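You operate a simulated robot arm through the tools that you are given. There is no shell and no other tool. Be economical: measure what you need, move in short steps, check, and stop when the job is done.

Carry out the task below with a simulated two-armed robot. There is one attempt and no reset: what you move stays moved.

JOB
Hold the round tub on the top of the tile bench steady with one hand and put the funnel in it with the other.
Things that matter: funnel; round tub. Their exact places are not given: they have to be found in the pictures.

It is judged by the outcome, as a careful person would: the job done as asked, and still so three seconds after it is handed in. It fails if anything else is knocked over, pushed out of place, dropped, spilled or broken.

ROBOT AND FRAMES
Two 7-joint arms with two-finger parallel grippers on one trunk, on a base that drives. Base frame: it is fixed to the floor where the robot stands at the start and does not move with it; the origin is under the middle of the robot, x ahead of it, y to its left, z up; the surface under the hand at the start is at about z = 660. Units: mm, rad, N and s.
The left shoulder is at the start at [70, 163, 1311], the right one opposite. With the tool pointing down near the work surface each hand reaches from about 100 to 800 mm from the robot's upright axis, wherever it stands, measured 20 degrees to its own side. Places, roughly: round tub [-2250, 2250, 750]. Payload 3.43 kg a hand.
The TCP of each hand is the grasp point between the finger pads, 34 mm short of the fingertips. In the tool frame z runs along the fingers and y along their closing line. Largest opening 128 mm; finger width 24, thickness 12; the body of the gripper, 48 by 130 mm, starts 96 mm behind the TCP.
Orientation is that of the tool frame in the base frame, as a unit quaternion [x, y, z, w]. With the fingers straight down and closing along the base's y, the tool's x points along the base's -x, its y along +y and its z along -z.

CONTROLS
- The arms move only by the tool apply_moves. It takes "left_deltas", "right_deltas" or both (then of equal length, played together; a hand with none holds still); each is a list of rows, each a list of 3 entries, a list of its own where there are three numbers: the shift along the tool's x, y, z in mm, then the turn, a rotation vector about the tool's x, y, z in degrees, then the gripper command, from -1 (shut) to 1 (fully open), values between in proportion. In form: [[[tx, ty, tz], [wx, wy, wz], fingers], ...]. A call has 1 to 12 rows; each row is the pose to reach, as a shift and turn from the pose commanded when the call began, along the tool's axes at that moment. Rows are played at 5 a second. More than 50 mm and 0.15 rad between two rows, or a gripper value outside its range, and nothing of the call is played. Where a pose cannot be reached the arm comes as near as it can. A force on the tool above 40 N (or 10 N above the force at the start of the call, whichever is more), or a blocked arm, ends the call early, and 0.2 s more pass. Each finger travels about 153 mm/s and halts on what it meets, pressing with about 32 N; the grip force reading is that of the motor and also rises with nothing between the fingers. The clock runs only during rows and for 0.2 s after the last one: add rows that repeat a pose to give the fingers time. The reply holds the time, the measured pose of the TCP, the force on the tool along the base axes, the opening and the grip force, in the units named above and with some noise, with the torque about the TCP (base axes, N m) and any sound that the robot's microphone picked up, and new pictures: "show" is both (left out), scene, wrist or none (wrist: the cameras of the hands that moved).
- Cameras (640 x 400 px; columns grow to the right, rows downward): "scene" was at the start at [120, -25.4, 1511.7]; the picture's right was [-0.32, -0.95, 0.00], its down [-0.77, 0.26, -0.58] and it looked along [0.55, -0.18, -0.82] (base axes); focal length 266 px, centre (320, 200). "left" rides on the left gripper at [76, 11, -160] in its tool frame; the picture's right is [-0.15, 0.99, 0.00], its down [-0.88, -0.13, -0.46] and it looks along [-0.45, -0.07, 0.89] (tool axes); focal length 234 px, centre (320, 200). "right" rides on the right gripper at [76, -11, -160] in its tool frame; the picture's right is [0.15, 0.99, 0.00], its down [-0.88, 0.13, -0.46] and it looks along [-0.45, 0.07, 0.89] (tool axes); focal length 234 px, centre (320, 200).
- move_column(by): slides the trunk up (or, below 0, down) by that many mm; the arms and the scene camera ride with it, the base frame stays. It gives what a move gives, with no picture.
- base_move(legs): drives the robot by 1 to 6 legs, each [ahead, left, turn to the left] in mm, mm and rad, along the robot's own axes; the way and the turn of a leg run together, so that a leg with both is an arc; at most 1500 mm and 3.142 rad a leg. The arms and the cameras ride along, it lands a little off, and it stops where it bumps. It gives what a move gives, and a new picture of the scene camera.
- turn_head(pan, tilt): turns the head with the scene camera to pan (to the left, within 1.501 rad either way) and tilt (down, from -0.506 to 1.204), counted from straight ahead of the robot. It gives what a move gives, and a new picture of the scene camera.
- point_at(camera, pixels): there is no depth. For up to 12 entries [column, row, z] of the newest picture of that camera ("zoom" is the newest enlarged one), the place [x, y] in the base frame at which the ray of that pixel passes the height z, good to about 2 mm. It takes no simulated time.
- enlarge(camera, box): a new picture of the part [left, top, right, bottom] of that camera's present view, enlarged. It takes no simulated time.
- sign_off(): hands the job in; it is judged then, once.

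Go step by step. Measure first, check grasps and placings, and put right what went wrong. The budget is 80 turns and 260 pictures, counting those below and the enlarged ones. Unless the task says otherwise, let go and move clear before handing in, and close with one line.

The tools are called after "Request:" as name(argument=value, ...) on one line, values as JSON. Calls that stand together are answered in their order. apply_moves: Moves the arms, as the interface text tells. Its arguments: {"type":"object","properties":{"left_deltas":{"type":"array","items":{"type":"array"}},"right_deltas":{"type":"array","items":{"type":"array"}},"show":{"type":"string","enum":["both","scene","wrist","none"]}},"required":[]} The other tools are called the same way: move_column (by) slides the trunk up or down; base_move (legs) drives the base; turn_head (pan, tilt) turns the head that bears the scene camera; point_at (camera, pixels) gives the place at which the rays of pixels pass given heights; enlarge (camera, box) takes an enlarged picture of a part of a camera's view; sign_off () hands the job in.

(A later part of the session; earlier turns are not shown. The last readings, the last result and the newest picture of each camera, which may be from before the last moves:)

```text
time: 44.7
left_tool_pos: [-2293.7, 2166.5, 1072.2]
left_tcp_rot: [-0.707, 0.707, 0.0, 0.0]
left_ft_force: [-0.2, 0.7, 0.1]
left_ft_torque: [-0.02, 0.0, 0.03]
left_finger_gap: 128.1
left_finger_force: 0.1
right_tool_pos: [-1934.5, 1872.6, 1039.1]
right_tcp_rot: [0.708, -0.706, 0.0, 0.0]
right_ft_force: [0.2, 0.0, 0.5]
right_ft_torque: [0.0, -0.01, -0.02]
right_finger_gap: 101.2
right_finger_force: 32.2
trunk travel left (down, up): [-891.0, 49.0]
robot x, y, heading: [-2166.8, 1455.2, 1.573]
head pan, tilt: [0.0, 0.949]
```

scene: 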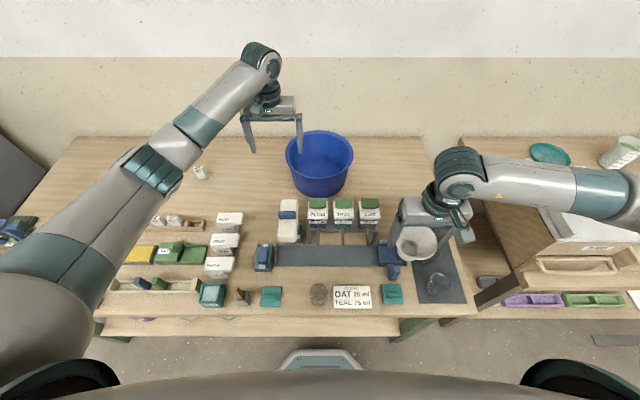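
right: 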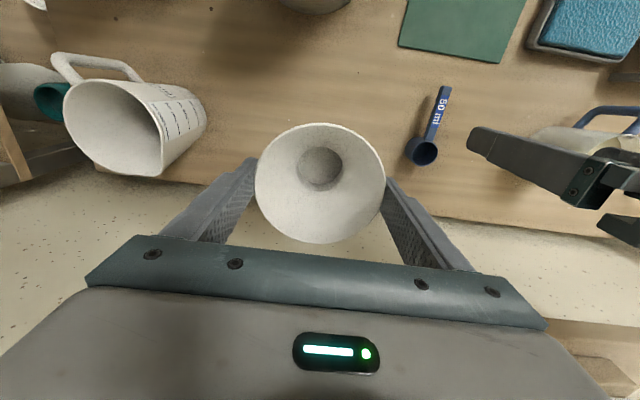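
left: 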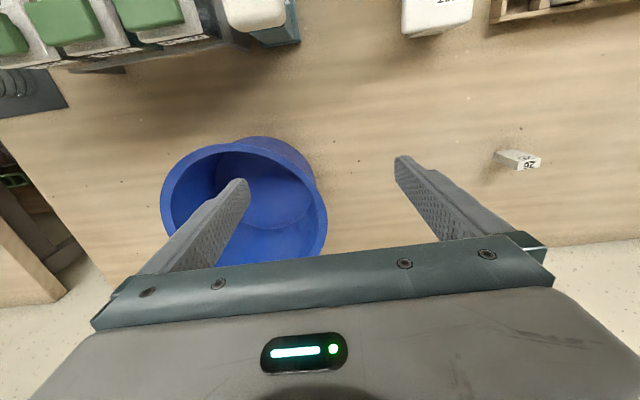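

Request:
enlarge(camera="left", box=[140, 120, 348, 250])

Request:
enlarge(camera="scene", box=[230, 30, 400, 210])

```text
3.08 times, centred on (244, 185) of left
```

zoom: 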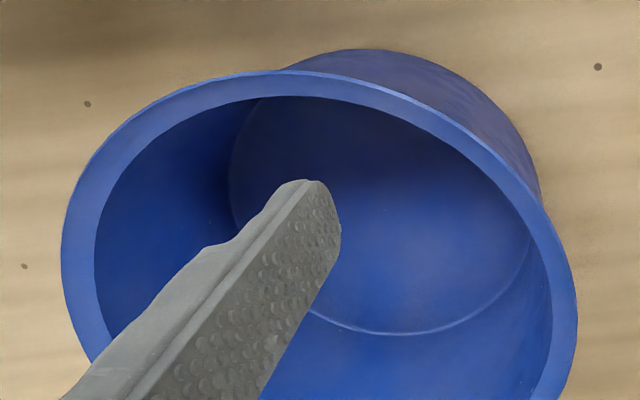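

```text
2.22 times, centred on (315, 120) of scene
```

zoom: 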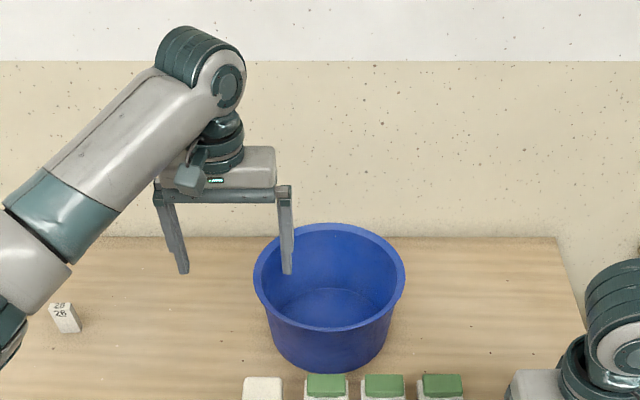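

Request:
point_at(camera="left", pixels=[[327.4, 217.5, 925], [327.4, 217.5, 945], [319.3, 217.5, 925], [237.5, 143.4, 925], [237.5, 143.4, 945], [263.5, 136.3, 800], [160, 200, 925], [160, 200, 945], [515, 162, 800]])

Request:
point_at(camera="scene", pixels=[[284.9, 153, 925], [353.3, 153, 925], [284.9, 153, 945], [353.3, 153, 945], [319, 130, 925], [319, 178.5, 925], [319, 130, 945], [319, 178.5, 945], [319, 197.9, 800], [202, 176, 800]])

```text
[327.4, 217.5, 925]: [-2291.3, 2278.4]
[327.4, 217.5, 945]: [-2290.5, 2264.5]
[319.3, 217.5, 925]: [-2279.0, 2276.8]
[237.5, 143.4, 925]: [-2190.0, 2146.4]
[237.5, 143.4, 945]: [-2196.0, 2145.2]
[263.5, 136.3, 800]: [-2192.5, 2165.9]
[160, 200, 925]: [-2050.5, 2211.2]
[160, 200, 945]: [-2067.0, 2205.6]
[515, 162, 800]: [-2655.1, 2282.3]
```

```text
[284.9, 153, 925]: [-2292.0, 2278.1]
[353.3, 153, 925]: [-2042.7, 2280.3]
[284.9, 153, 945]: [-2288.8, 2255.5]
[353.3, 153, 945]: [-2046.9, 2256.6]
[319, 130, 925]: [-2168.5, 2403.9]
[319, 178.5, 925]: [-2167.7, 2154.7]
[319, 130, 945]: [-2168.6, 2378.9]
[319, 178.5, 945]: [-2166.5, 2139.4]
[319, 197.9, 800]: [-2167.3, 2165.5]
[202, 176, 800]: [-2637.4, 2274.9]
```

The rim is consistent in both views: z≈930, x from -2291 to -2043, y from 2150 to 2403, with a lip about 12 mm wide. I'll bring the left hand over the left side of the rim, leaning 12° outward to match the wall taper and leave room for the right gripper, fingers partly open.

Request:
apply_moves(left_deltas=[[[-30, -4, 15], [4, 0, 0], 0.5], [[-60, -9, 30], [8, 0, 0], 0.1], [[-81, -12, 50], [12, 0, 0], 0.1], [[-81, -12, 72], [12, 0, 0], 0.1], [[-81, -12, 72], [12, 0, 0], 0.1]])

Request:
enlarge(camera="scene", box=[230, 60, 400, 210])

Request:
enlarge(camera="left", box=[200, 100, 440, 250])

```text
time: 45.9
left_tool_pos: [-2281.2, 2245.5, 999.5]
left_tcp_rot: [0.704, -0.702, 0.075, -0.074]
left_ft_force: [-0.3, 0.0, 0.4]
left_ft_torque: [0.0, 0.01, 0.0]
left_finger_gap: 70.6
left_finger_force: 0.1
right_tool_pos: [-1932.6, 1873.1, 1039.6]
right_tcp_rot: [0.708, -0.707, 0.001, 0.0]
right_ft_force: [-0.7, -0.3, -1.0]
right_ft_torque: [0.01, 0.0, 0.01]
right_finger_gap: 100.8
right_finger_force: 32.2
trunk travel left (down, up): [-891.0, 49.0]
robot x, y, heading: [-2165.5, 1456.4, 1.576]
head pan, tilt: [0.0, 0.949]
```

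scene: 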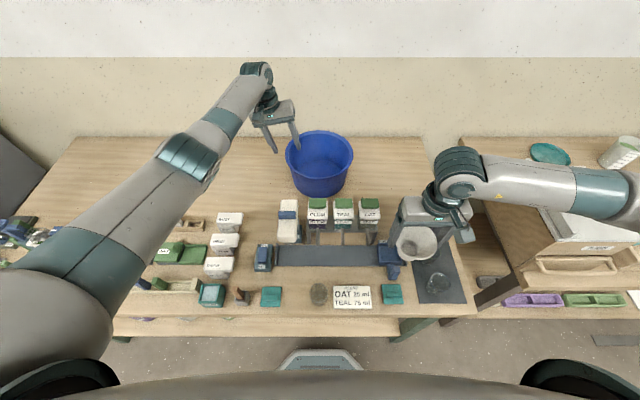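
left: 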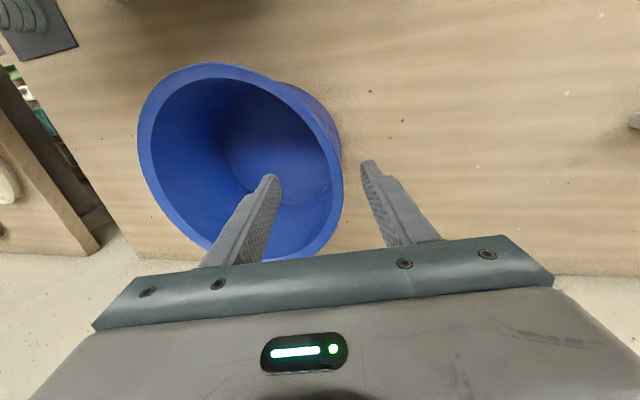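

```text
2.67 times, centred on (315, 135) of scene
```

zoom: 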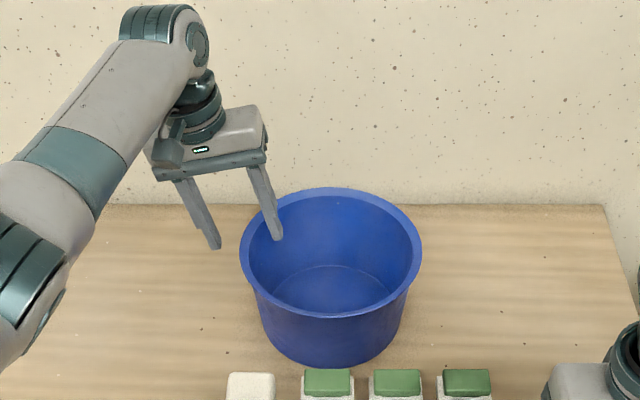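

```text
2.67 times, centred on (320, 175) of left
```

zoom: 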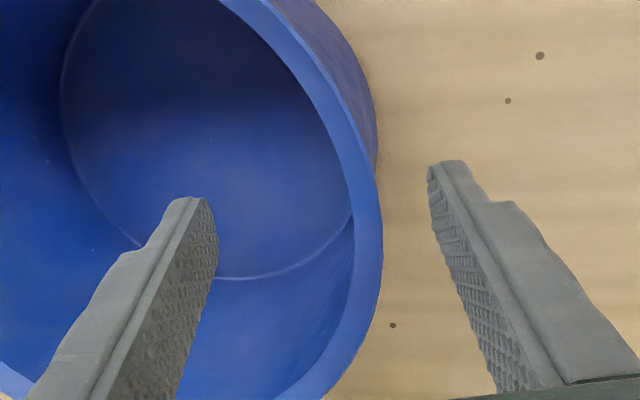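

The rim lip lies between the fingers. I'll go straight down 72 mm so the fingers straddle the wall, and check before closing.

Request:
apply_moves(left_deltas=[[[0, 5, 23.5], [0, 0, 0], 0.1], [[0, 10, 47], [0, 0, 0], 0.1], [[0, 15, 70.4], [0, 0, 0], 0.1], [[0, 15, 70.4], [0, 0, 0], 0.1]])

Request:
enlarge(camera="scene", box=[230, 60, 400, 210])

Request:
enlarge(camera="left", box=[200, 100, 440, 250])

```text
time: 46.9
left_tool_pos: [-2280.4, 2246.3, 927.2]
left_tcp_rot: [-0.703, 0.704, -0.073, 0.075]
left_ft_force: [0.2, 0.1, 0.9]
left_ft_torque: [-0.02, -0.02, 0.04]
left_finger_gap: 70.7
left_finger_force: 0.1
right_tool_pos: [-1933.1, 1874.3, 1039.7]
right_tcp_rot: [0.707, -0.707, 0.0, 0.0]
right_ft_force: [0.5, -0.7, -0.6]
right_ft_torque: [-0.05, -0.02, 0.0]
right_finger_gap: 100.7
right_finger_force: 32.0
trunk travel left (down, up): [-891.0, 49.0]
robot x, y, heading: [-2165.5, 1453.5, 1.567]
head pan, tilt: [0.0, 0.949]
```

scene: 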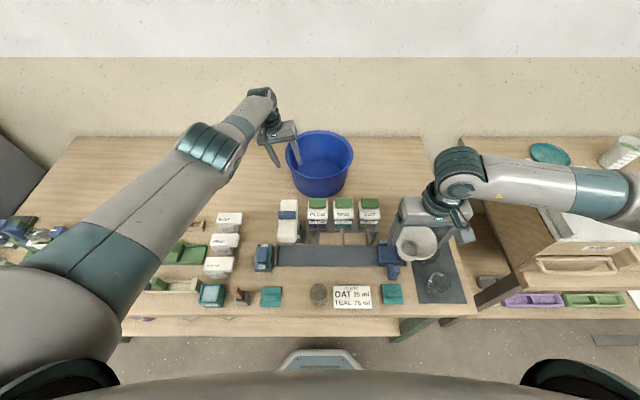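
left: 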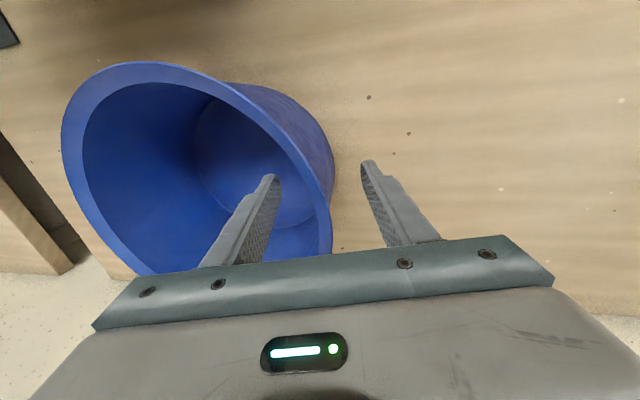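

```text
2.67 times, centred on (315, 135) of scene
```

zoom: 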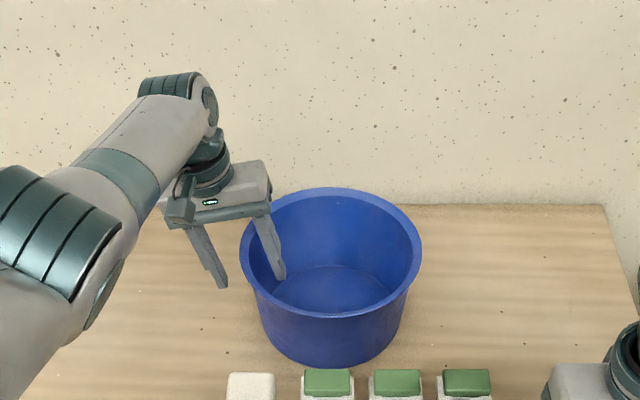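

```text
2.67 times, centred on (320, 175) of left
```

zoom: 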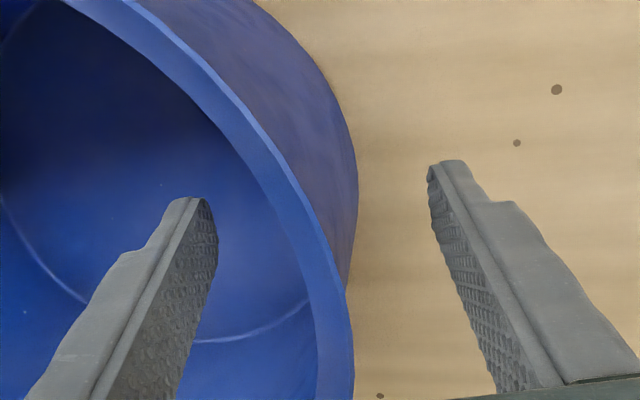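

The wall is about centred between the fingers. I'll close the left gripper on it.

Request:
apply_moves(left_deltas=[[[0, 0, 0], [0, 0, 0], -0.3], [[0, 0, 0], [0, 0, 0], -0.6], [[0, 0, 0], [0, 0, 0], -0.8], [[0, 0, 0], [0, 0, 0], -1], [[0, 0, 0], [0, 0, 0], -1], [[0, 0, 0], [0, 0, 0], -1]])

Request:
enlarge(camera="scene", box=[230, 60, 400, 210])

```text
time: 48.3
left_tool_pos: [-2281.4, 2246.6, 926.6]
left_tcp_rot: [0.704, -0.703, 0.075, -0.074]
left_ft_force: [-0.9, -0.6, -4.7]
left_ft_torque: [-0.08, 0.66, 0.01]
left_finger_gap: 3.8
left_finger_force: 32.4
right_tool_pos: [-1933.1, 1875.0, 1039.1]
right_tcp_rot: [0.707, -0.707, 0.0, 0.0]
right_ft_force: [0.4, 0.2, -1.0]
right_ft_torque: [-0.01, -0.02, -0.02]
right_finger_gap: 100.8
right_finger_force: 32.2
trunk travel left (down, up): [-891.0, 49.0]
robot x, y, heading: [-2162.9, 1454.5, 1.571]
head pan, tilt: [0.0, 0.949]
```

scene: 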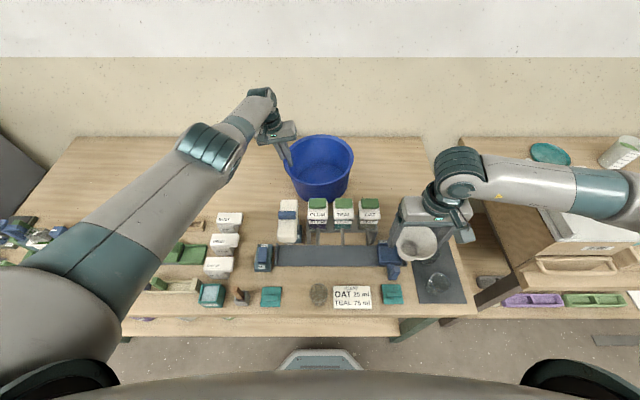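
left: 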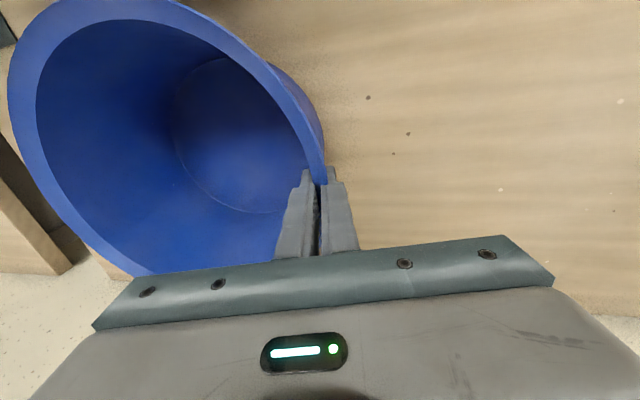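

```text
2.67 times, centred on (315, 135) of scene
```

zoom: 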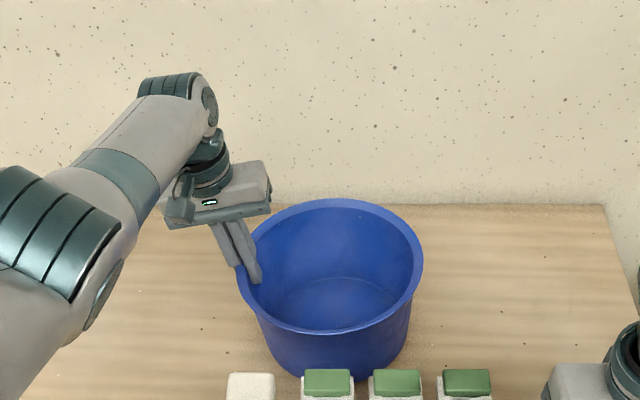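

The gripper now holds the wall (gap 3.8), but aligning to it slid the tub about 25 mm toward the robot: its rear rim went from zoom row 188 to 199. I'll slide it back with the held hand.

Request:
apply_moves(left_deltas=[[[-7, 0, 0], [0, 0, 0], -1], [[-14, 0, 0], [0, 0, 0], -1], [[-21, 0, 0], [0, 0, 0], -1], [[-27, 0, 0], [0, 0, 0], -1], [[-27, 0, 0], [0, 0, 0], -1]])

Request:
enlarge(camera="scene", box=[230, 60, 400, 210])

Request:
enlarge(camera="scene", box=[260, 160, 400, 260])

```text
time: 49.5
left_tool_pos: [-2283.2, 2248.2, 928.3]
left_tcp_rot: [0.704, -0.703, 0.075, -0.074]
left_ft_force: [0.6, -0.6, -5.3]
left_ft_torque: [0.08, 0.62, 0.01]
left_finger_gap: 3.5
left_finger_force: 31.3
left hand out of reach, approached as far as the arm can: row 1, 2, 3, 4, 5
right_tool_pos: [-1932.8, 1873.5, 1038.6]
right_tcp_rot: [-0.707, 0.707, -0.001, -0.002]
right_ft_force: [0.1, 0.2, -1.3]
right_ft_torque: [0.0, 0.0, 0.04]
right_finger_gap: 100.6
right_finger_force: 31.9
trunk travel left (down, up): [-891.0, 49.0]
robot x, y, heading: [-2165.5, 1454.9, 1.566]
head pan, tilt: [0.0, 0.949]
```

scene: 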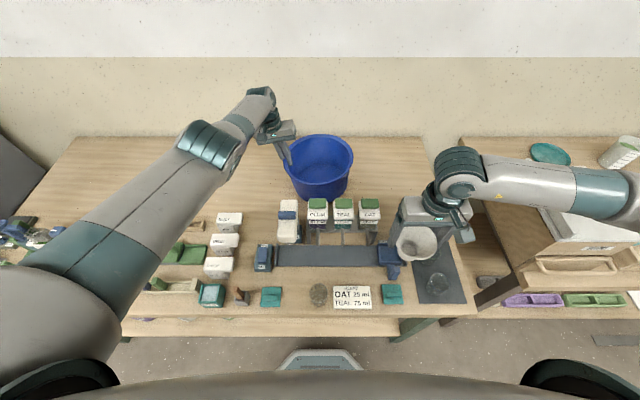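
left: 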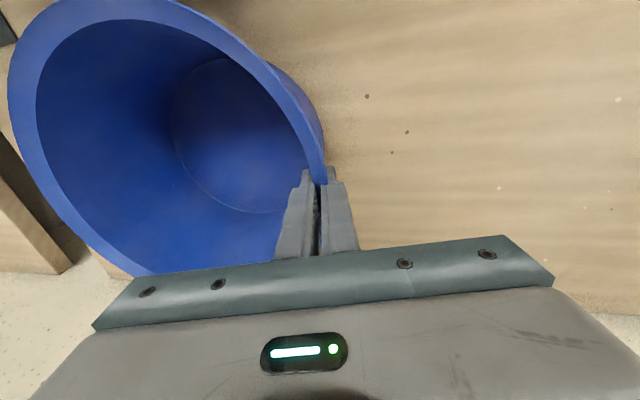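

```text
2.67 times, centred on (315, 135) of scene
```

zoom: 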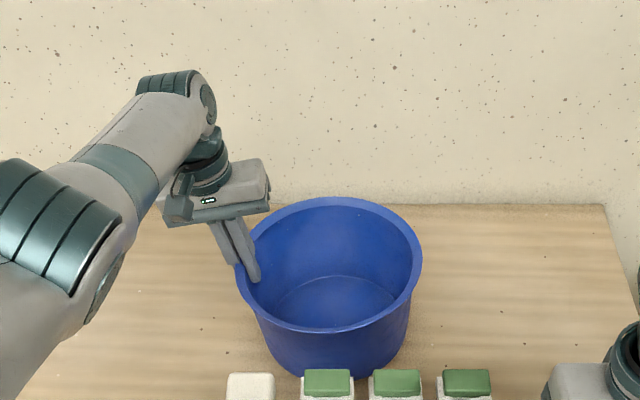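

```text
4.00 times, centred on (330, 210) of scene
```

zoom: 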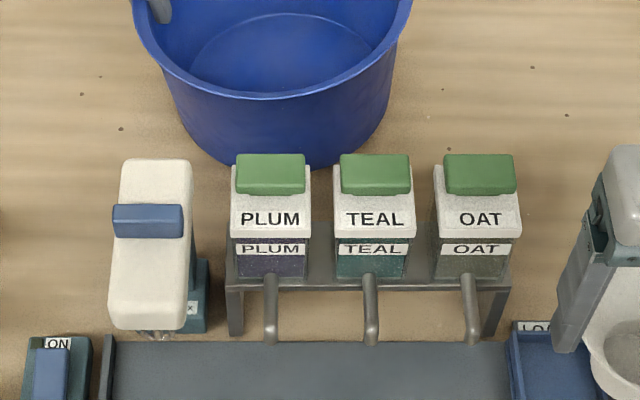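

The left arm is at its reach limit because the shoulders are high (z≈1411), and the right arm would be too. The rack is clear of the tub by my estimate. I'll release the rim, rise, and move the right hand over free bench so I can lower the trunk.

Request:
apply_moves(left_deltas=[[[0, 0, 0], [0, 0, 0], -0.5], [[0, 0, 0], [0, 0, 0], 0.1], [[0, 0, 0], [0, 0, 0], 0.1], [[0, -8, -39], [0, 0, 0], 0.1], [[0, -17, -78], [0, 0, 0], 0.1], [[0, -25, -117], [0, 0, 0], 0.1], [[0, -31, -147], [0, 0, 0], 0.1], [[0, -38, -177], [0, 0, 0], 0.1]], right_deltas=[[[0, 0, 0], [0, 0, 0], -1], [[-40, 0, -10], [0, 0, 0], -1], [[-80, 0, -20], [0, 0, 0], -1], [[-120, 0, -30], [0, 0, 0], -1], [[-160, 0, -40], [0, 0, 0], -1], [[-200, 0, -50], [0, 0, 0], -1], [[-245, 0, -60], [0, 0, 0], -1], [[-290, 0, -70], [0, 0, 0], -1]])

```text
time: 51.3
left_tool_pos: [-2284.4, 2249.7, 1109.8]
left_tcp_rot: [0.704, -0.702, 0.074, -0.073]
left_ft_force: [-0.6, -0.2, -0.2]
left_ft_torque: [-0.05, -0.01, -0.02]
left_finger_gap: 70.2
left_finger_force: 0.0
right_tool_pos: [-1934.4, 2166.7, 1109.1]
right_tcp_rot: [0.708, -0.706, 0.002, 0.0]
right_ft_force: [0.4, -0.4, -0.9]
right_ft_torque: [0.02, 0.01, 0.0]
right_finger_gap: 100.6
right_finger_force: 32.0
trunk travel left (down, up): [-891.0, 49.0]
robot x, y, heading: [-2163.3, 1454.3, 1.577]
head pan, tilt: [0.0, 0.949]
```

scene: 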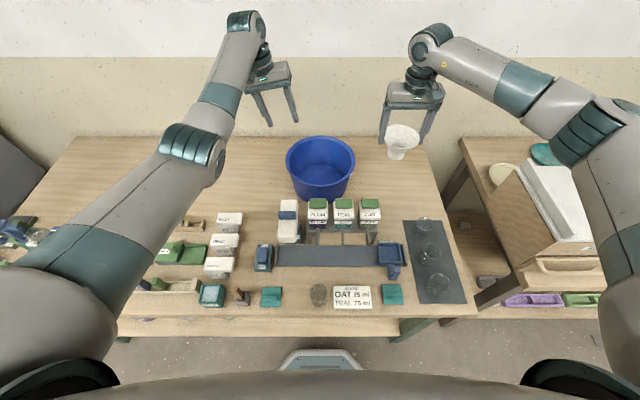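
right: 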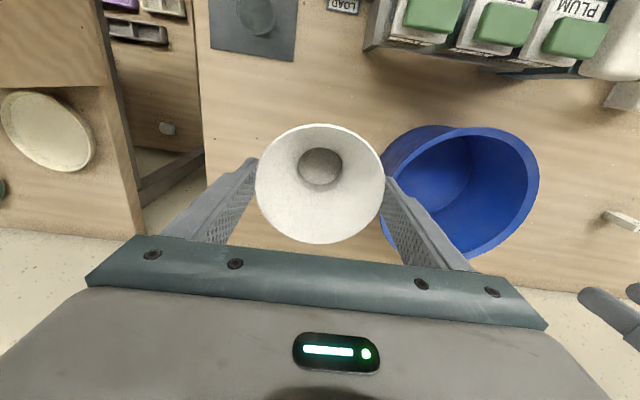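
left: 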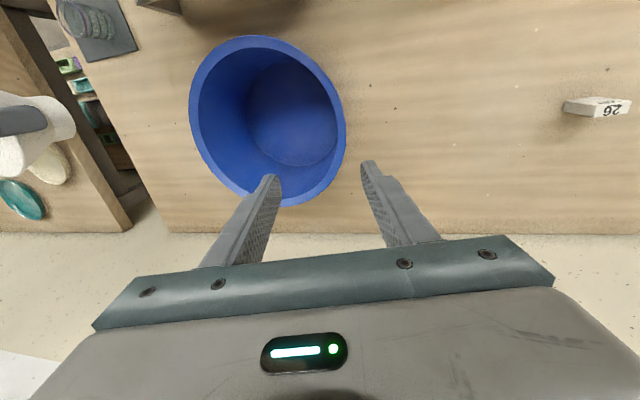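

The left hand is clear and the tub stands by itself. I'll lower the trunk in two steps, re-raising the hands between them.

Request:
move_column(by=-110)

Request:
apply_moves(left_deltas=[[[0, -10, -45], [0, 0, 0], 0.1], [[0, -19, -88], [0, 0, 0], 0.1], [[0, -19, -88], [0, 0, 0], 0.1]], right_deltas=[[[0, 0, -45], [0, 0, 0], -1], [[0, 0, -90], [0, 0, 0], -1], [[0, 0, -90], [0, 0, 0], -1]], show="none")

Request:
move_column(by=-70)

Request:
turn_head(pan=0.0, tilt=0.9)

Request:
enlarge(camera="left", box=[0, 0, 640, 400])

```text
time: 52.7
left_tool_pos: [-2281.8, 2249.3, 1002.1]
left_tcp_rot: [-0.703, 0.703, -0.074, 0.074]
left_ft_force: [-0.4, -1.3, 0.7]
left_ft_torque: [0.0, 0.0, -0.02]
left_finger_gap: 70.7
left_finger_force: 0.0
right_tool_pos: [-1933.8, 2163.1, 1000.5]
right_tcp_rot: [-0.707, 0.708, -0.001, 0.0]
right_ft_force: [-0.4, 0.5, -1.4]
right_ft_torque: [-0.02, 0.03, 0.01]
right_finger_gap: 100.4
right_finger_force: 31.9
trunk travel left (down, up): [-781.0, 159.0]
robot x, y, heading: [-2162.5, 1453.5, 1.571]
head pan, tilt: [0.0, 0.949]
```

```text
time: 53.5
left_tool_pos: [-2280.9, 2249.4, 1090.7]
left_tcp_rot: [0.704, -0.703, 0.074, -0.073]
left_ft_force: [0.0, -0.1, 0.5]
left_ft_torque: [-0.01, -0.01, -0.02]
left_finger_gap: 70.5
left_finger_force: 0.1
right_tool_pos: [-1932.7, 2164.7, 1088.2]
right_tcp_rot: [0.708, -0.706, 0.0, 0.0]
right_ft_force: [0.1, 0.7, -0.5]
right_ft_torque: [-0.05, -0.04, -0.06]
right_finger_gap: 100.5
right_finger_force: 32.1
trunk travel left (down, up): [-781.0, 159.0]
robot x, y, heading: [-2163.8, 1455.1, 1.57]
head pan, tilt: [0.0, 0.949]
```

```text
time: 54.6
left_tool_pos: [-2281.8, 2249.3, 1020.8]
left_tcp_rot: [-0.703, 0.703, -0.074, 0.074]
left_ft_force: [-0.3, 0.3, 0.3]
left_ft_torque: [-0.06, 0.01, -0.01]
left_finger_gap: 70.5
left_finger_force: 0.1
right_tool_pos: [-1934.0, 2163.3, 1020.1]
right_tcp_rot: [0.708, -0.706, 0.0, 0.0]
right_ft_force: [0.5, -0.4, -0.5]
right_ft_torque: [0.01, 0.01, 0.01]
right_finger_gap: 100.8
right_finger_force: 31.6
trunk travel left (down, up): [-711.0, 229.0]
robot x, y, heading: [-2166.1, 1457.5, 1.572]
head pan, tilt: [0.0, 0.949]
```

```text
time: 55.2
left_tool_pos: [-2281.1, 2248.3, 1020.9]
left_tcp_rot: [-0.703, 0.703, -0.074, 0.074]
left_ft_force: [0.0, 0.7, -0.1]
left_ft_torque: [0.02, -0.04, -0.03]
left_finger_gap: 70.4
left_finger_force: 0.0
right_tool_pos: [-1932.7, 2163.8, 1019.8]
right_tcp_rot: [0.708, -0.706, 0.001, 0.0]
right_ft_force: [1.0, -0.6, -0.2]
right_ft_torque: [-0.04, 0.0, -0.02]
right_finger_gap: 100.7
right_finger_force: 32.2
trunk travel left (down, up): [-711.0, 229.0]
robot x, y, heading: [-2165.4, 1454.8, 1.572]
head pan, tilt: [0.0, 0.901]
```

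scene: 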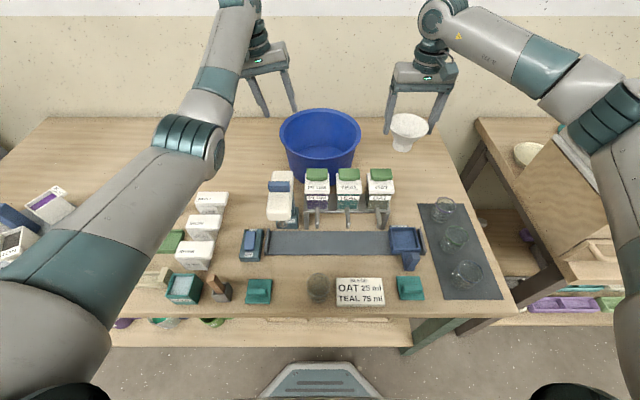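

```text
1.00 times, centred on (320, 200) of left (not enlarged: the box is as wide or as high as the picture)
```

zoom: 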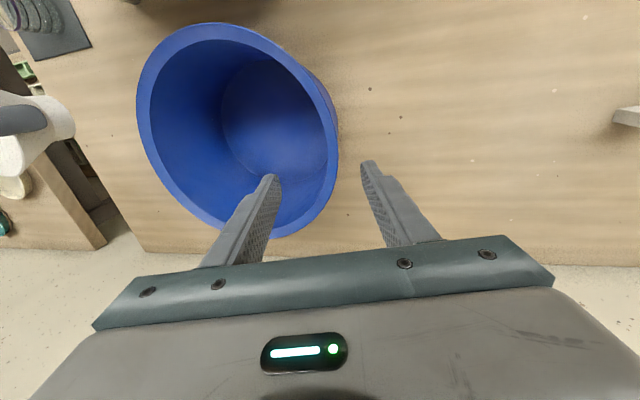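

Request:
enlarge(camera="scene", box=[240, 80, 400, 200])

Request:
point_at(camera="scene", pixels=[[280, 137, 930], [361, 137, 930], [320, 108, 930], [320, 167, 930], [318, 182, 800]])

```text
3.33 times, centred on (320, 140) of scene
```

zoom: 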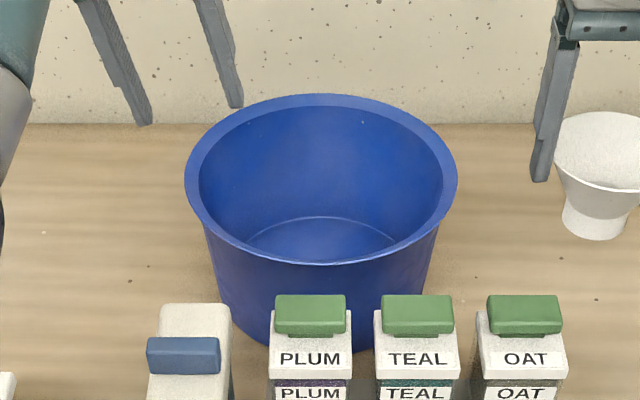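

```text
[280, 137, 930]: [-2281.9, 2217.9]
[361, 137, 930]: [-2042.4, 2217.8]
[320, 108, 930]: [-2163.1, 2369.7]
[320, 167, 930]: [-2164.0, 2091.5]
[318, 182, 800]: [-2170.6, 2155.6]
```

The tub now sits at centre (-2162,2247), exactly radial to the left fingers at (-2281,2248). I'll descend and grip the rim again, which should not shift it this time.

Request:
apply_moves(left_deltas=[[[0, 7, 31], [0, 0, 0], 0.1], [[0, 13, 62], [0, 0, 0], 0.1], [[0, 19.5, 92], [0, 0, 0], 0.1], [[0, 19.5, 92], [0, 0, 0], -0.3], [[0, 19.5, 92], [0, 0, 0], -0.7], [[0, 19.5, 92], [0, 0, 0], -1], [[0, 19.5, 92], [0, 0, 0], -1], [[0, 19.5, 92], [0, 0, 0], -1]])

Request:
enlarge(camera="scene", box=[240, 80, 400, 200])

```text
time: 57.0
left_tool_pos: [-2281.3, 2248.5, 926.7]
left_tcp_rot: [-0.703, 0.704, -0.074, 0.073]
left_ft_force: [-0.3, -0.8, -1.6]
left_ft_torque: [-0.2, 0.53, -0.04]
left_finger_gap: 3.6
left_finger_force: 31.8
right_tool_pos: [-1932.9, 2165.0, 1020.1]
right_tcp_rot: [0.707, -0.707, -0.001, -0.001]
right_ft_force: [0.1, 0.5, -0.5]
right_ft_torque: [0.04, -0.01, 0.01]
right_finger_gap: 100.6
right_finger_force: 31.9
trunk travel left (down, up): [-711.0, 229.0]
robot x, y, heading: [-2163.3, 1454.7, 1.569]
head pan, tilt: [0.0, 0.901]
```

scene: 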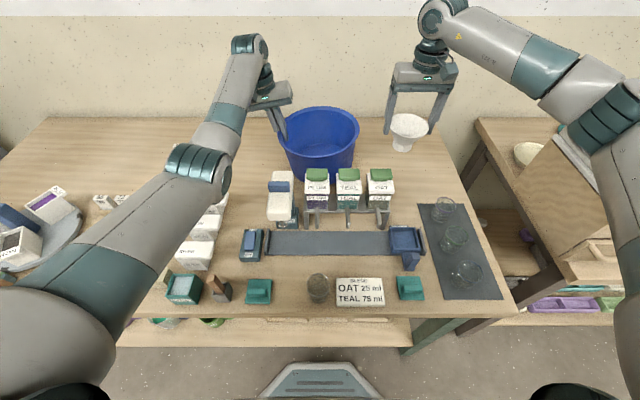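
left: 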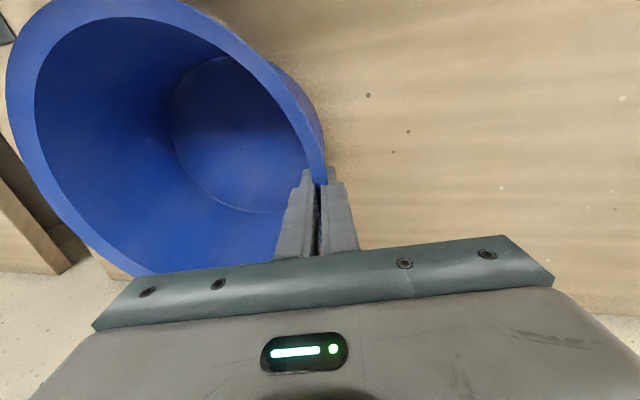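

```text
3.33 times, centred on (320, 140) of scene
```

zoom: 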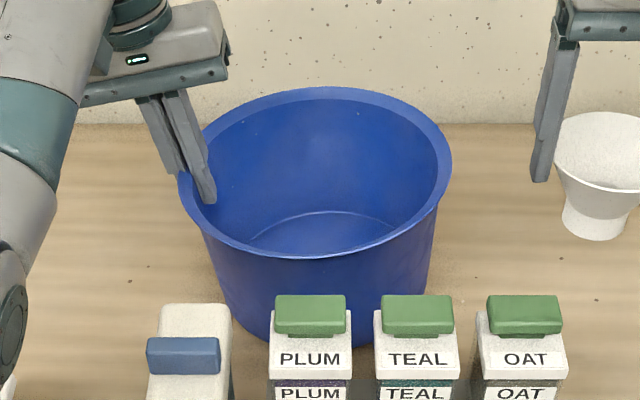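

The grip is firm, but the tub seems tipped a few degrees, with its right side slightly up and torque y at 0.53. The hand's 12° lean exceeds the wall taper, so I'll ease it by 4°.

Request:
apply_moves(left_deltas=[[[0, 0, 0], [-2, 0, 0], -1], [[0, 0, 0], [-4, 0, 0], -1], [[0, 0, 0], [-4, 0, 0], -1]], show="none")

Request:
enlarge(camera="scene", box=[240, 80, 400, 200])

```text
time: 57.8
left_tool_pos: [-2280.6, 2249.5, 927.4]
left_tcp_rot: [0.705, -0.705, 0.049, -0.049]
left_ft_force: [2.6, 0.3, 1.6]
left_ft_torque: [0.09, 0.17, 0.06]
left_finger_gap: 3.8
left_finger_force: 32.0
right_tool_pos: [-1933.4, 2163.2, 1020.0]
right_tcp_rot: [0.707, -0.707, 0.0, 0.0]
right_ft_force: [-0.4, 0.8, -1.4]
right_ft_torque: [0.0, -0.03, 0.02]
right_finger_gap: 100.2
right_finger_force: 32.2
trunk travel left (down, up): [-711.0, 229.0]
robot x, y, heading: [-2164.2, 1455.7, 1.568]
head pan, tilt: [0.0, 0.901]
```

```text
3.33 times, centred on (320, 140) of scene
```

zoom: 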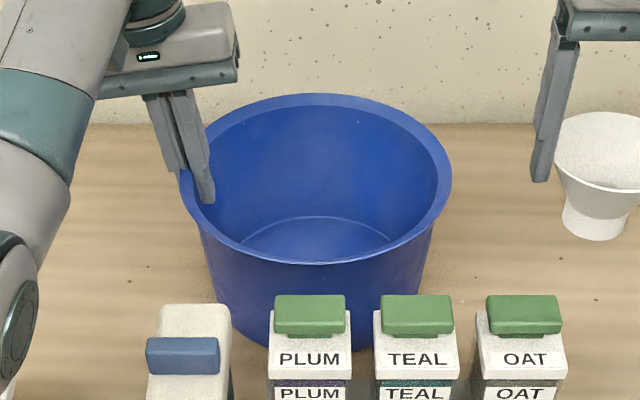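

The tub is level again with low forces, and its centre is about (-2167,2247). Now I'll carry the funnel with the right hand, high over the rim, to above (-2149,2250).

Request:
apply_moves(right_deltas=[[[0, 0, -45], [0, 0, 0], -1], [[-20, 25, -55], [0, 0, 0], -1], [[-40, 60, -55], [0, 0, 0], -1], [[-60, 95, -55], [0, 0, 0], -1], [[-80, 130, -55], [0, 0, 0], -1], [[-87, 165, -55], [0, 0, 0], -1], [[-87, 200, -55], [0, 0, 0], -1], [[-87, 216, -55], [0, 0, 0], -1], [[-87, 216, -55], [0, 0, 0], -1]])

Request:
enlarge(camera="scene", box=[230, 30, 420, 200])

```text
time: 59.8
left_tool_pos: [-2281.9, 2247.5, 928.2]
left_tcp_rot: [0.706, -0.705, 0.048, -0.048]
left_ft_force: [-1.2, -3.1, 4.9]
left_ft_torque: [-0.15, 0.62, 0.01]
left_finger_gap: 3.8
left_finger_force: 32.0
right_tool_pos: [-2148.5, 2251.4, 1074.9]
right_tcp_rot: [0.707, -0.707, 0.0, -0.001]
right_ft_force: [-0.4, 0.5, -0.9]
right_ft_torque: [0.0, -0.01, 0.03]
right_finger_gap: 100.2
right_finger_force: 31.9
trunk travel left (down, up): [-711.0, 229.0]
robot x, y, heading: [-2162.4, 1451.9, 1.573]
head pan, tilt: [0.0, 0.901]
```

scene: 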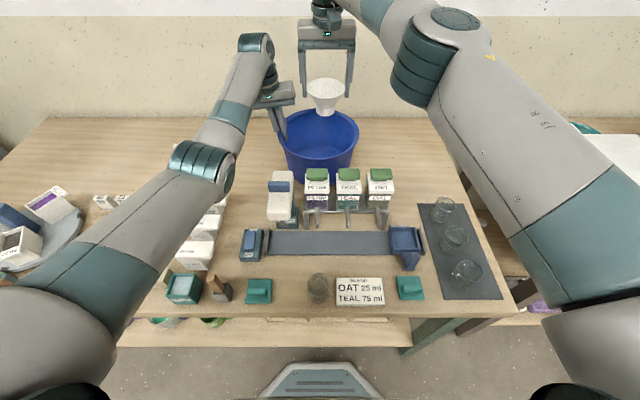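
right: 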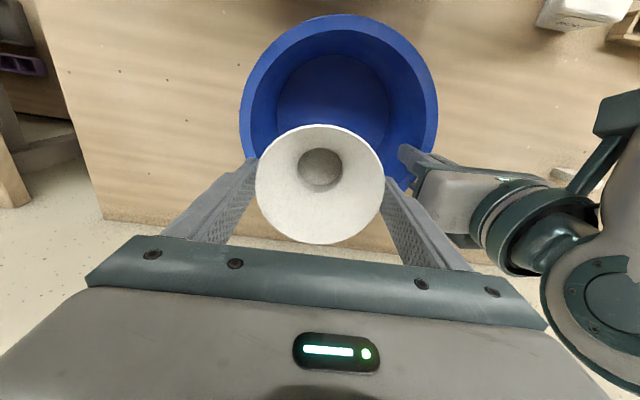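

```text
2.35 times, centred on (325, 115) of scene
```

zoom: 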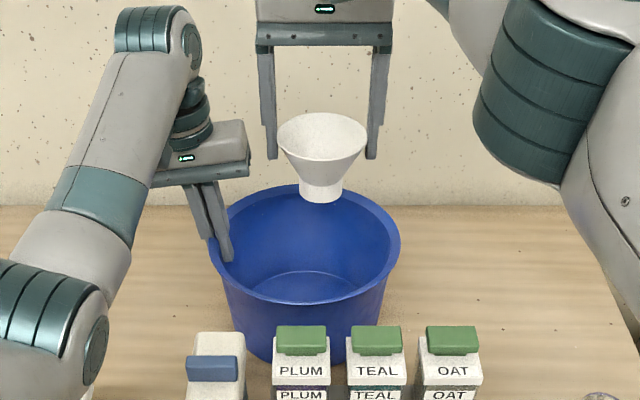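

Request:
point_at(camera="right", pixels=[[240, 112, 930], [438, 100, 930], [340, 14, 930], [277, 105, 803], [392, 105, 803], [332, 54, 803]])

```text
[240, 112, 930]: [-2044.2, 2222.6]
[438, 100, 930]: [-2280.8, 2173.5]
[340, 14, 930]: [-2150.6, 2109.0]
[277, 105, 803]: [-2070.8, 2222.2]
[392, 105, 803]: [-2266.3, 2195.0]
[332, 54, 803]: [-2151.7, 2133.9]
```

The tub centre is about (-2168,2238) from this camera. I'll shift 10 mm toward the front and lower the funnel into the tub, stopping about 20 mm above its floor.

Request:
apply_moves(right_deltas=[[[10, 0, 20], [0, 0, 0], -1], [[10, 0, 50], [0, 0, 0], -1], [[10, 0, 80], [0, 0, 0], -1], [[10, 0, 110], [0, 0, 0], -1], [[10, 0, 140], [0, 0, 0], -1], [[10, 0, 168], [0, 0, 0], -1], [[10, 0, 168], [0, 0, 0], -1]])

Request:
enlarge(camera="scene", box=[230, 50, 420, 200])

```text
time: 61.4
left_tool_pos: [-2282.0, 2248.5, 928.1]
left_tcp_rot: [-0.705, 0.706, -0.049, 0.049]
left_ft_force: [-2.0, -1.7, 5.8]
left_ft_torque: [-0.1, 0.65, -0.04]
left_finger_gap: 3.8
left_finger_force: 31.6
right_tool_pos: [-2147.1, 2239.2, 907.1]
right_tcp_rot: [-0.707, 0.707, 0.0, 0.0]
right_ft_force: [-0.5, 0.0, -1.0]
right_ft_torque: [-0.03, -0.01, -0.03]
right_finger_gap: 100.1
right_finger_force: 32.1
trunk travel left (down, up): [-711.0, 229.0]
robot x, y, heading: [-2164.5, 1455.1, 1.575]
head pan, tilt: [0.0, 0.901]
```

scene: 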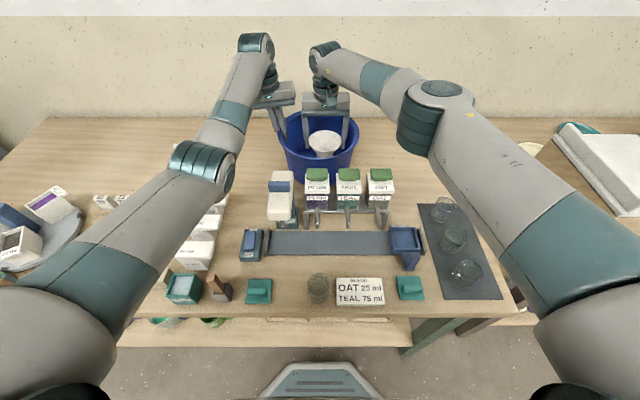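
right: 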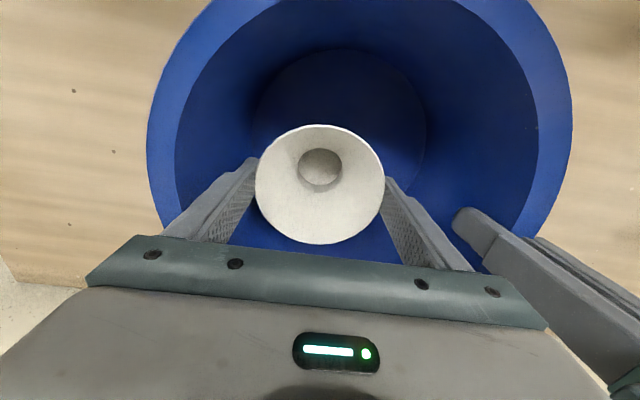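

```text
2.67 times, centred on (325, 125) of scene
```

zoom: 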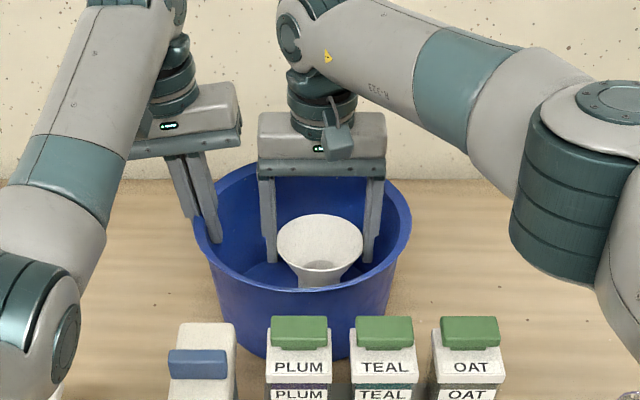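

The funnel is inside the tub with clearance all round. I'll lower slowly toward the floor and watch the force.

Request:
apply_moves(right_deltas=[[[0, 0, 5], [0, 0, 0], -1], [[0, 0, 10], [0, 0, 0], -1], [[0, 0, 14], [0, 0, 0], -1], [[0, 0, 18], [0, 0, 0], -1]], show="none")

```text
time: 62.4
left_tool_pos: [-2281.4, 2248.9, 928.8]
left_tcp_rot: [0.706, -0.705, 0.05, -0.049]
left_ft_force: [-1.7, -0.7, 5.6]
left_ft_torque: [0.04, 0.68, 0.03]
left_finger_gap: 3.7
left_finger_force: 32.6
right_tool_pos: [-2149.8, 2239.3, 888.8]
right_tcp_rot: [0.708, -0.706, 0.0, 0.0]
right_ft_force: [-0.3, 0.2, -0.8]
right_ft_torque: [0.0, 0.0, 0.01]
right_finger_gap: 99.9
right_finger_force: 32.0
trunk travel left (down, up): [-711.0, 229.0]
robot x, y, heading: [-2163.8, 1457.1, 1.568]
head pan, tilt: [0.0, 0.901]
```

Request:
apply_moves(right_deltas=[[[0, 0, 2], [0, 0, 0], -1], [[0, 0, 4], [0, 0, 0], -1], [[0, 0, 5], [0, 0, 0], -1]], show="none")

Request:
enlarge(camera="scene", box=[260, 80, 380, 190])

```text
time: 63.2
left_tool_pos: [-2280.6, 2248.2, 927.8]
left_tcp_rot: [-0.705, 0.706, -0.049, 0.049]
left_ft_force: [0.1, -0.3, 4.2]
left_ft_torque: [0.21, 0.96, 0.05]
left_finger_gap: 4.0
left_finger_force: 32.1
right_tool_pos: [-2148.9, 2239.5, 883.8]
right_tcp_rot: [0.708, -0.706, -0.001, 0.0]
right_ft_force: [-0.9, 0.1, 3.4]
right_ft_torque: [-0.04, -0.04, 0.01]
right_finger_gap: 100.1
right_finger_force: 31.8
trunk travel left (down, up): [-711.0, 229.0]
robot x, y, heading: [-2165.9, 1456.1, 1.574]
head pan, tilt: [0.0, 0.901]
```

```text
3.64 times, centred on (320, 135) of scene
```

zoom: 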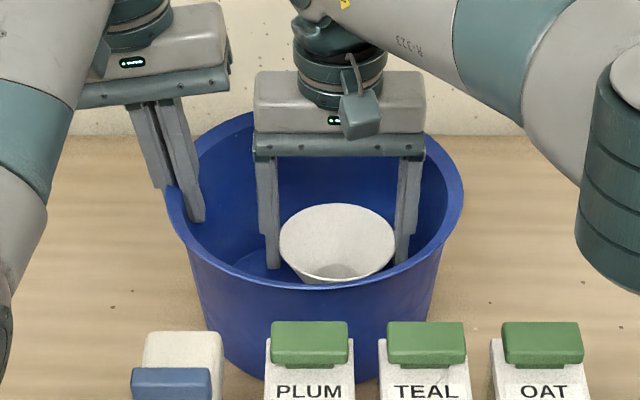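

The force rose by about 4 N, so the funnel is standing on the tub floor. I'll open the right fingers a little to release it, then check.

Request:
apply_moves(right_deltas=[[[0, 0, 0], [0, 0, 0], 0.6], [[0, 0, 0], [0, 0, 0], 0.68], [[0, 0, 0], [0, 0, 0], 0.78], [[0, 0, 0], [0, 0, 0], 0.78], [[0, 0, 0], [0, 0, 0], 0.78]], show="wrist")

Request:
enlarge(camera="scene", box=[260, 80, 380, 190])

```text
time: 64.4
left_tool_pos: [-2282.1, 2248.8, 928.1]
left_tcp_rot: [-0.705, 0.706, -0.05, 0.049]
left_ft_force: [-1.3, 0.0, 6.0]
left_ft_torque: [0.19, 0.66, -0.01]
left_finger_gap: 4.1
left_finger_force: 31.8
right_tool_pos: [-2149.2, 2239.6, 884.5]
right_tcp_rot: [0.708, -0.706, -0.001, 0.0]
right_ft_force: [0.7, -0.1, -0.4]
right_ft_torque: [0.01, 0.02, 0.01]
right_finger_gap: 113.9
right_finger_force: 0.0
trunk travel left (down, up): [-711.0, 229.0]
robot x, y, heading: [-2165.4, 1455.4, 1.569]
head pan, tilt: [0.0, 0.901]
```

right: 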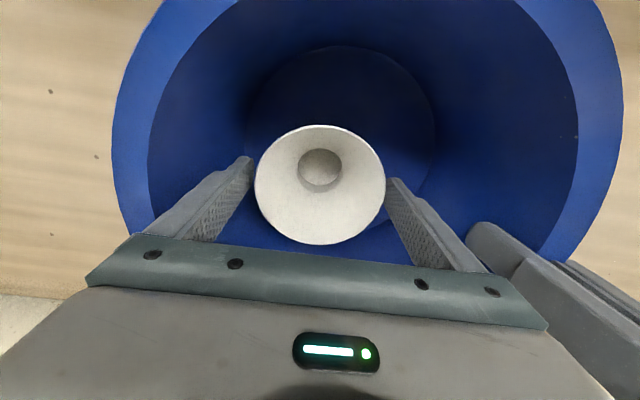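

```text
3.64 times, centred on (320, 135) of scene
```

zoom: 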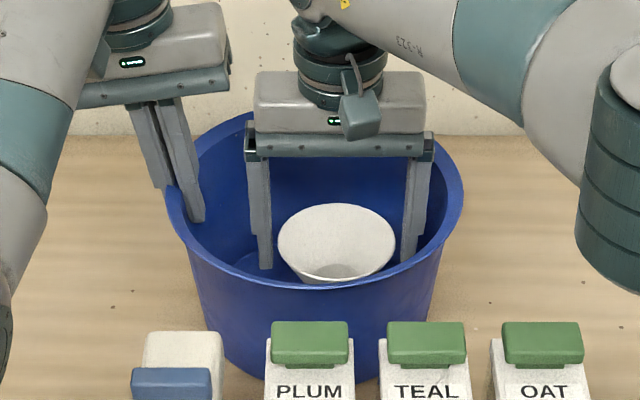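

The funnel stands free. I'll open slightly more and raise the right hand straight up out of the tub.

Request:
apply_moves(right_deltas=[[[0, 0, 0], [0, 0, 0], 0.88], [[0, 0, -10], [0, 0, 0], 0.88], [[0, 0, -25], [0, 0, 0], 0.88], [[0, 0, -60], [0, 0, 0], 0.88], [[0, 0, -100], [0, 0, 0], 0.88], [[0, 0, -140], [0, 0, 0], 0.88], [[0, 0, -180], [0, 0, 0], 0.88]])

Request:
enlarge(camera="scene", box=[260, 80, 380, 190])

```text
time: 66.0
left_tool_pos: [-2281.4, 2247.6, 926.7]
left_tcp_rot: [-0.705, 0.706, -0.049, 0.05]
left_ft_force: [0.2, 0.2, 8.0]
left_ft_torque: [0.15, 0.64, 0.03]
left_finger_gap: 3.9
left_finger_force: 31.7
right_tool_pos: [-2149.0, 2240.6, 1065.3]
right_tcp_rot: [0.708, -0.707, 0.0, 0.0]
right_ft_force: [-0.6, 0.2, -0.9]
right_ft_torque: [0.0, -0.03, -0.03]
right_finger_gap: 120.3
right_finger_force: 0.0
trunk travel left (down, up): [-711.0, 229.0]
robot x, y, heading: [-2164.2, 1454.5, 1.57]
head pan, tilt: [0.0, 0.901]
```

scene: 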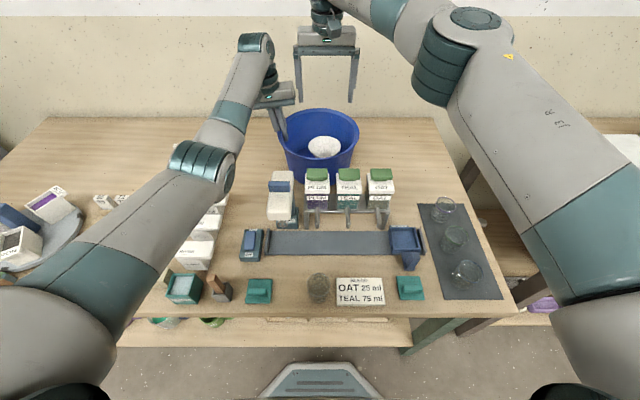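
right: 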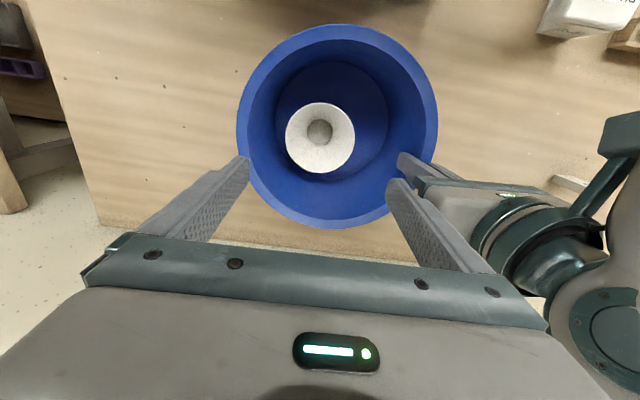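

```text
3.64 times, centred on (320, 135) of scene
```

zoom: 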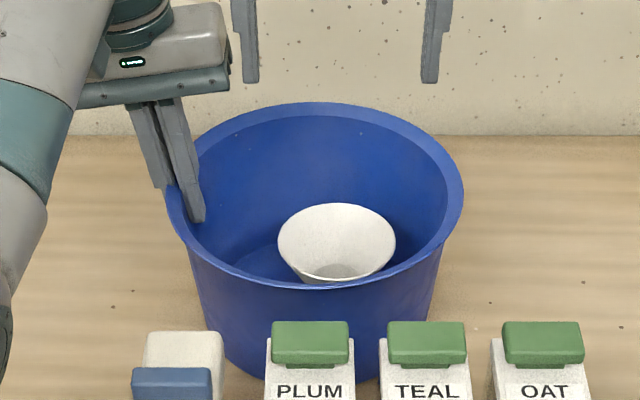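

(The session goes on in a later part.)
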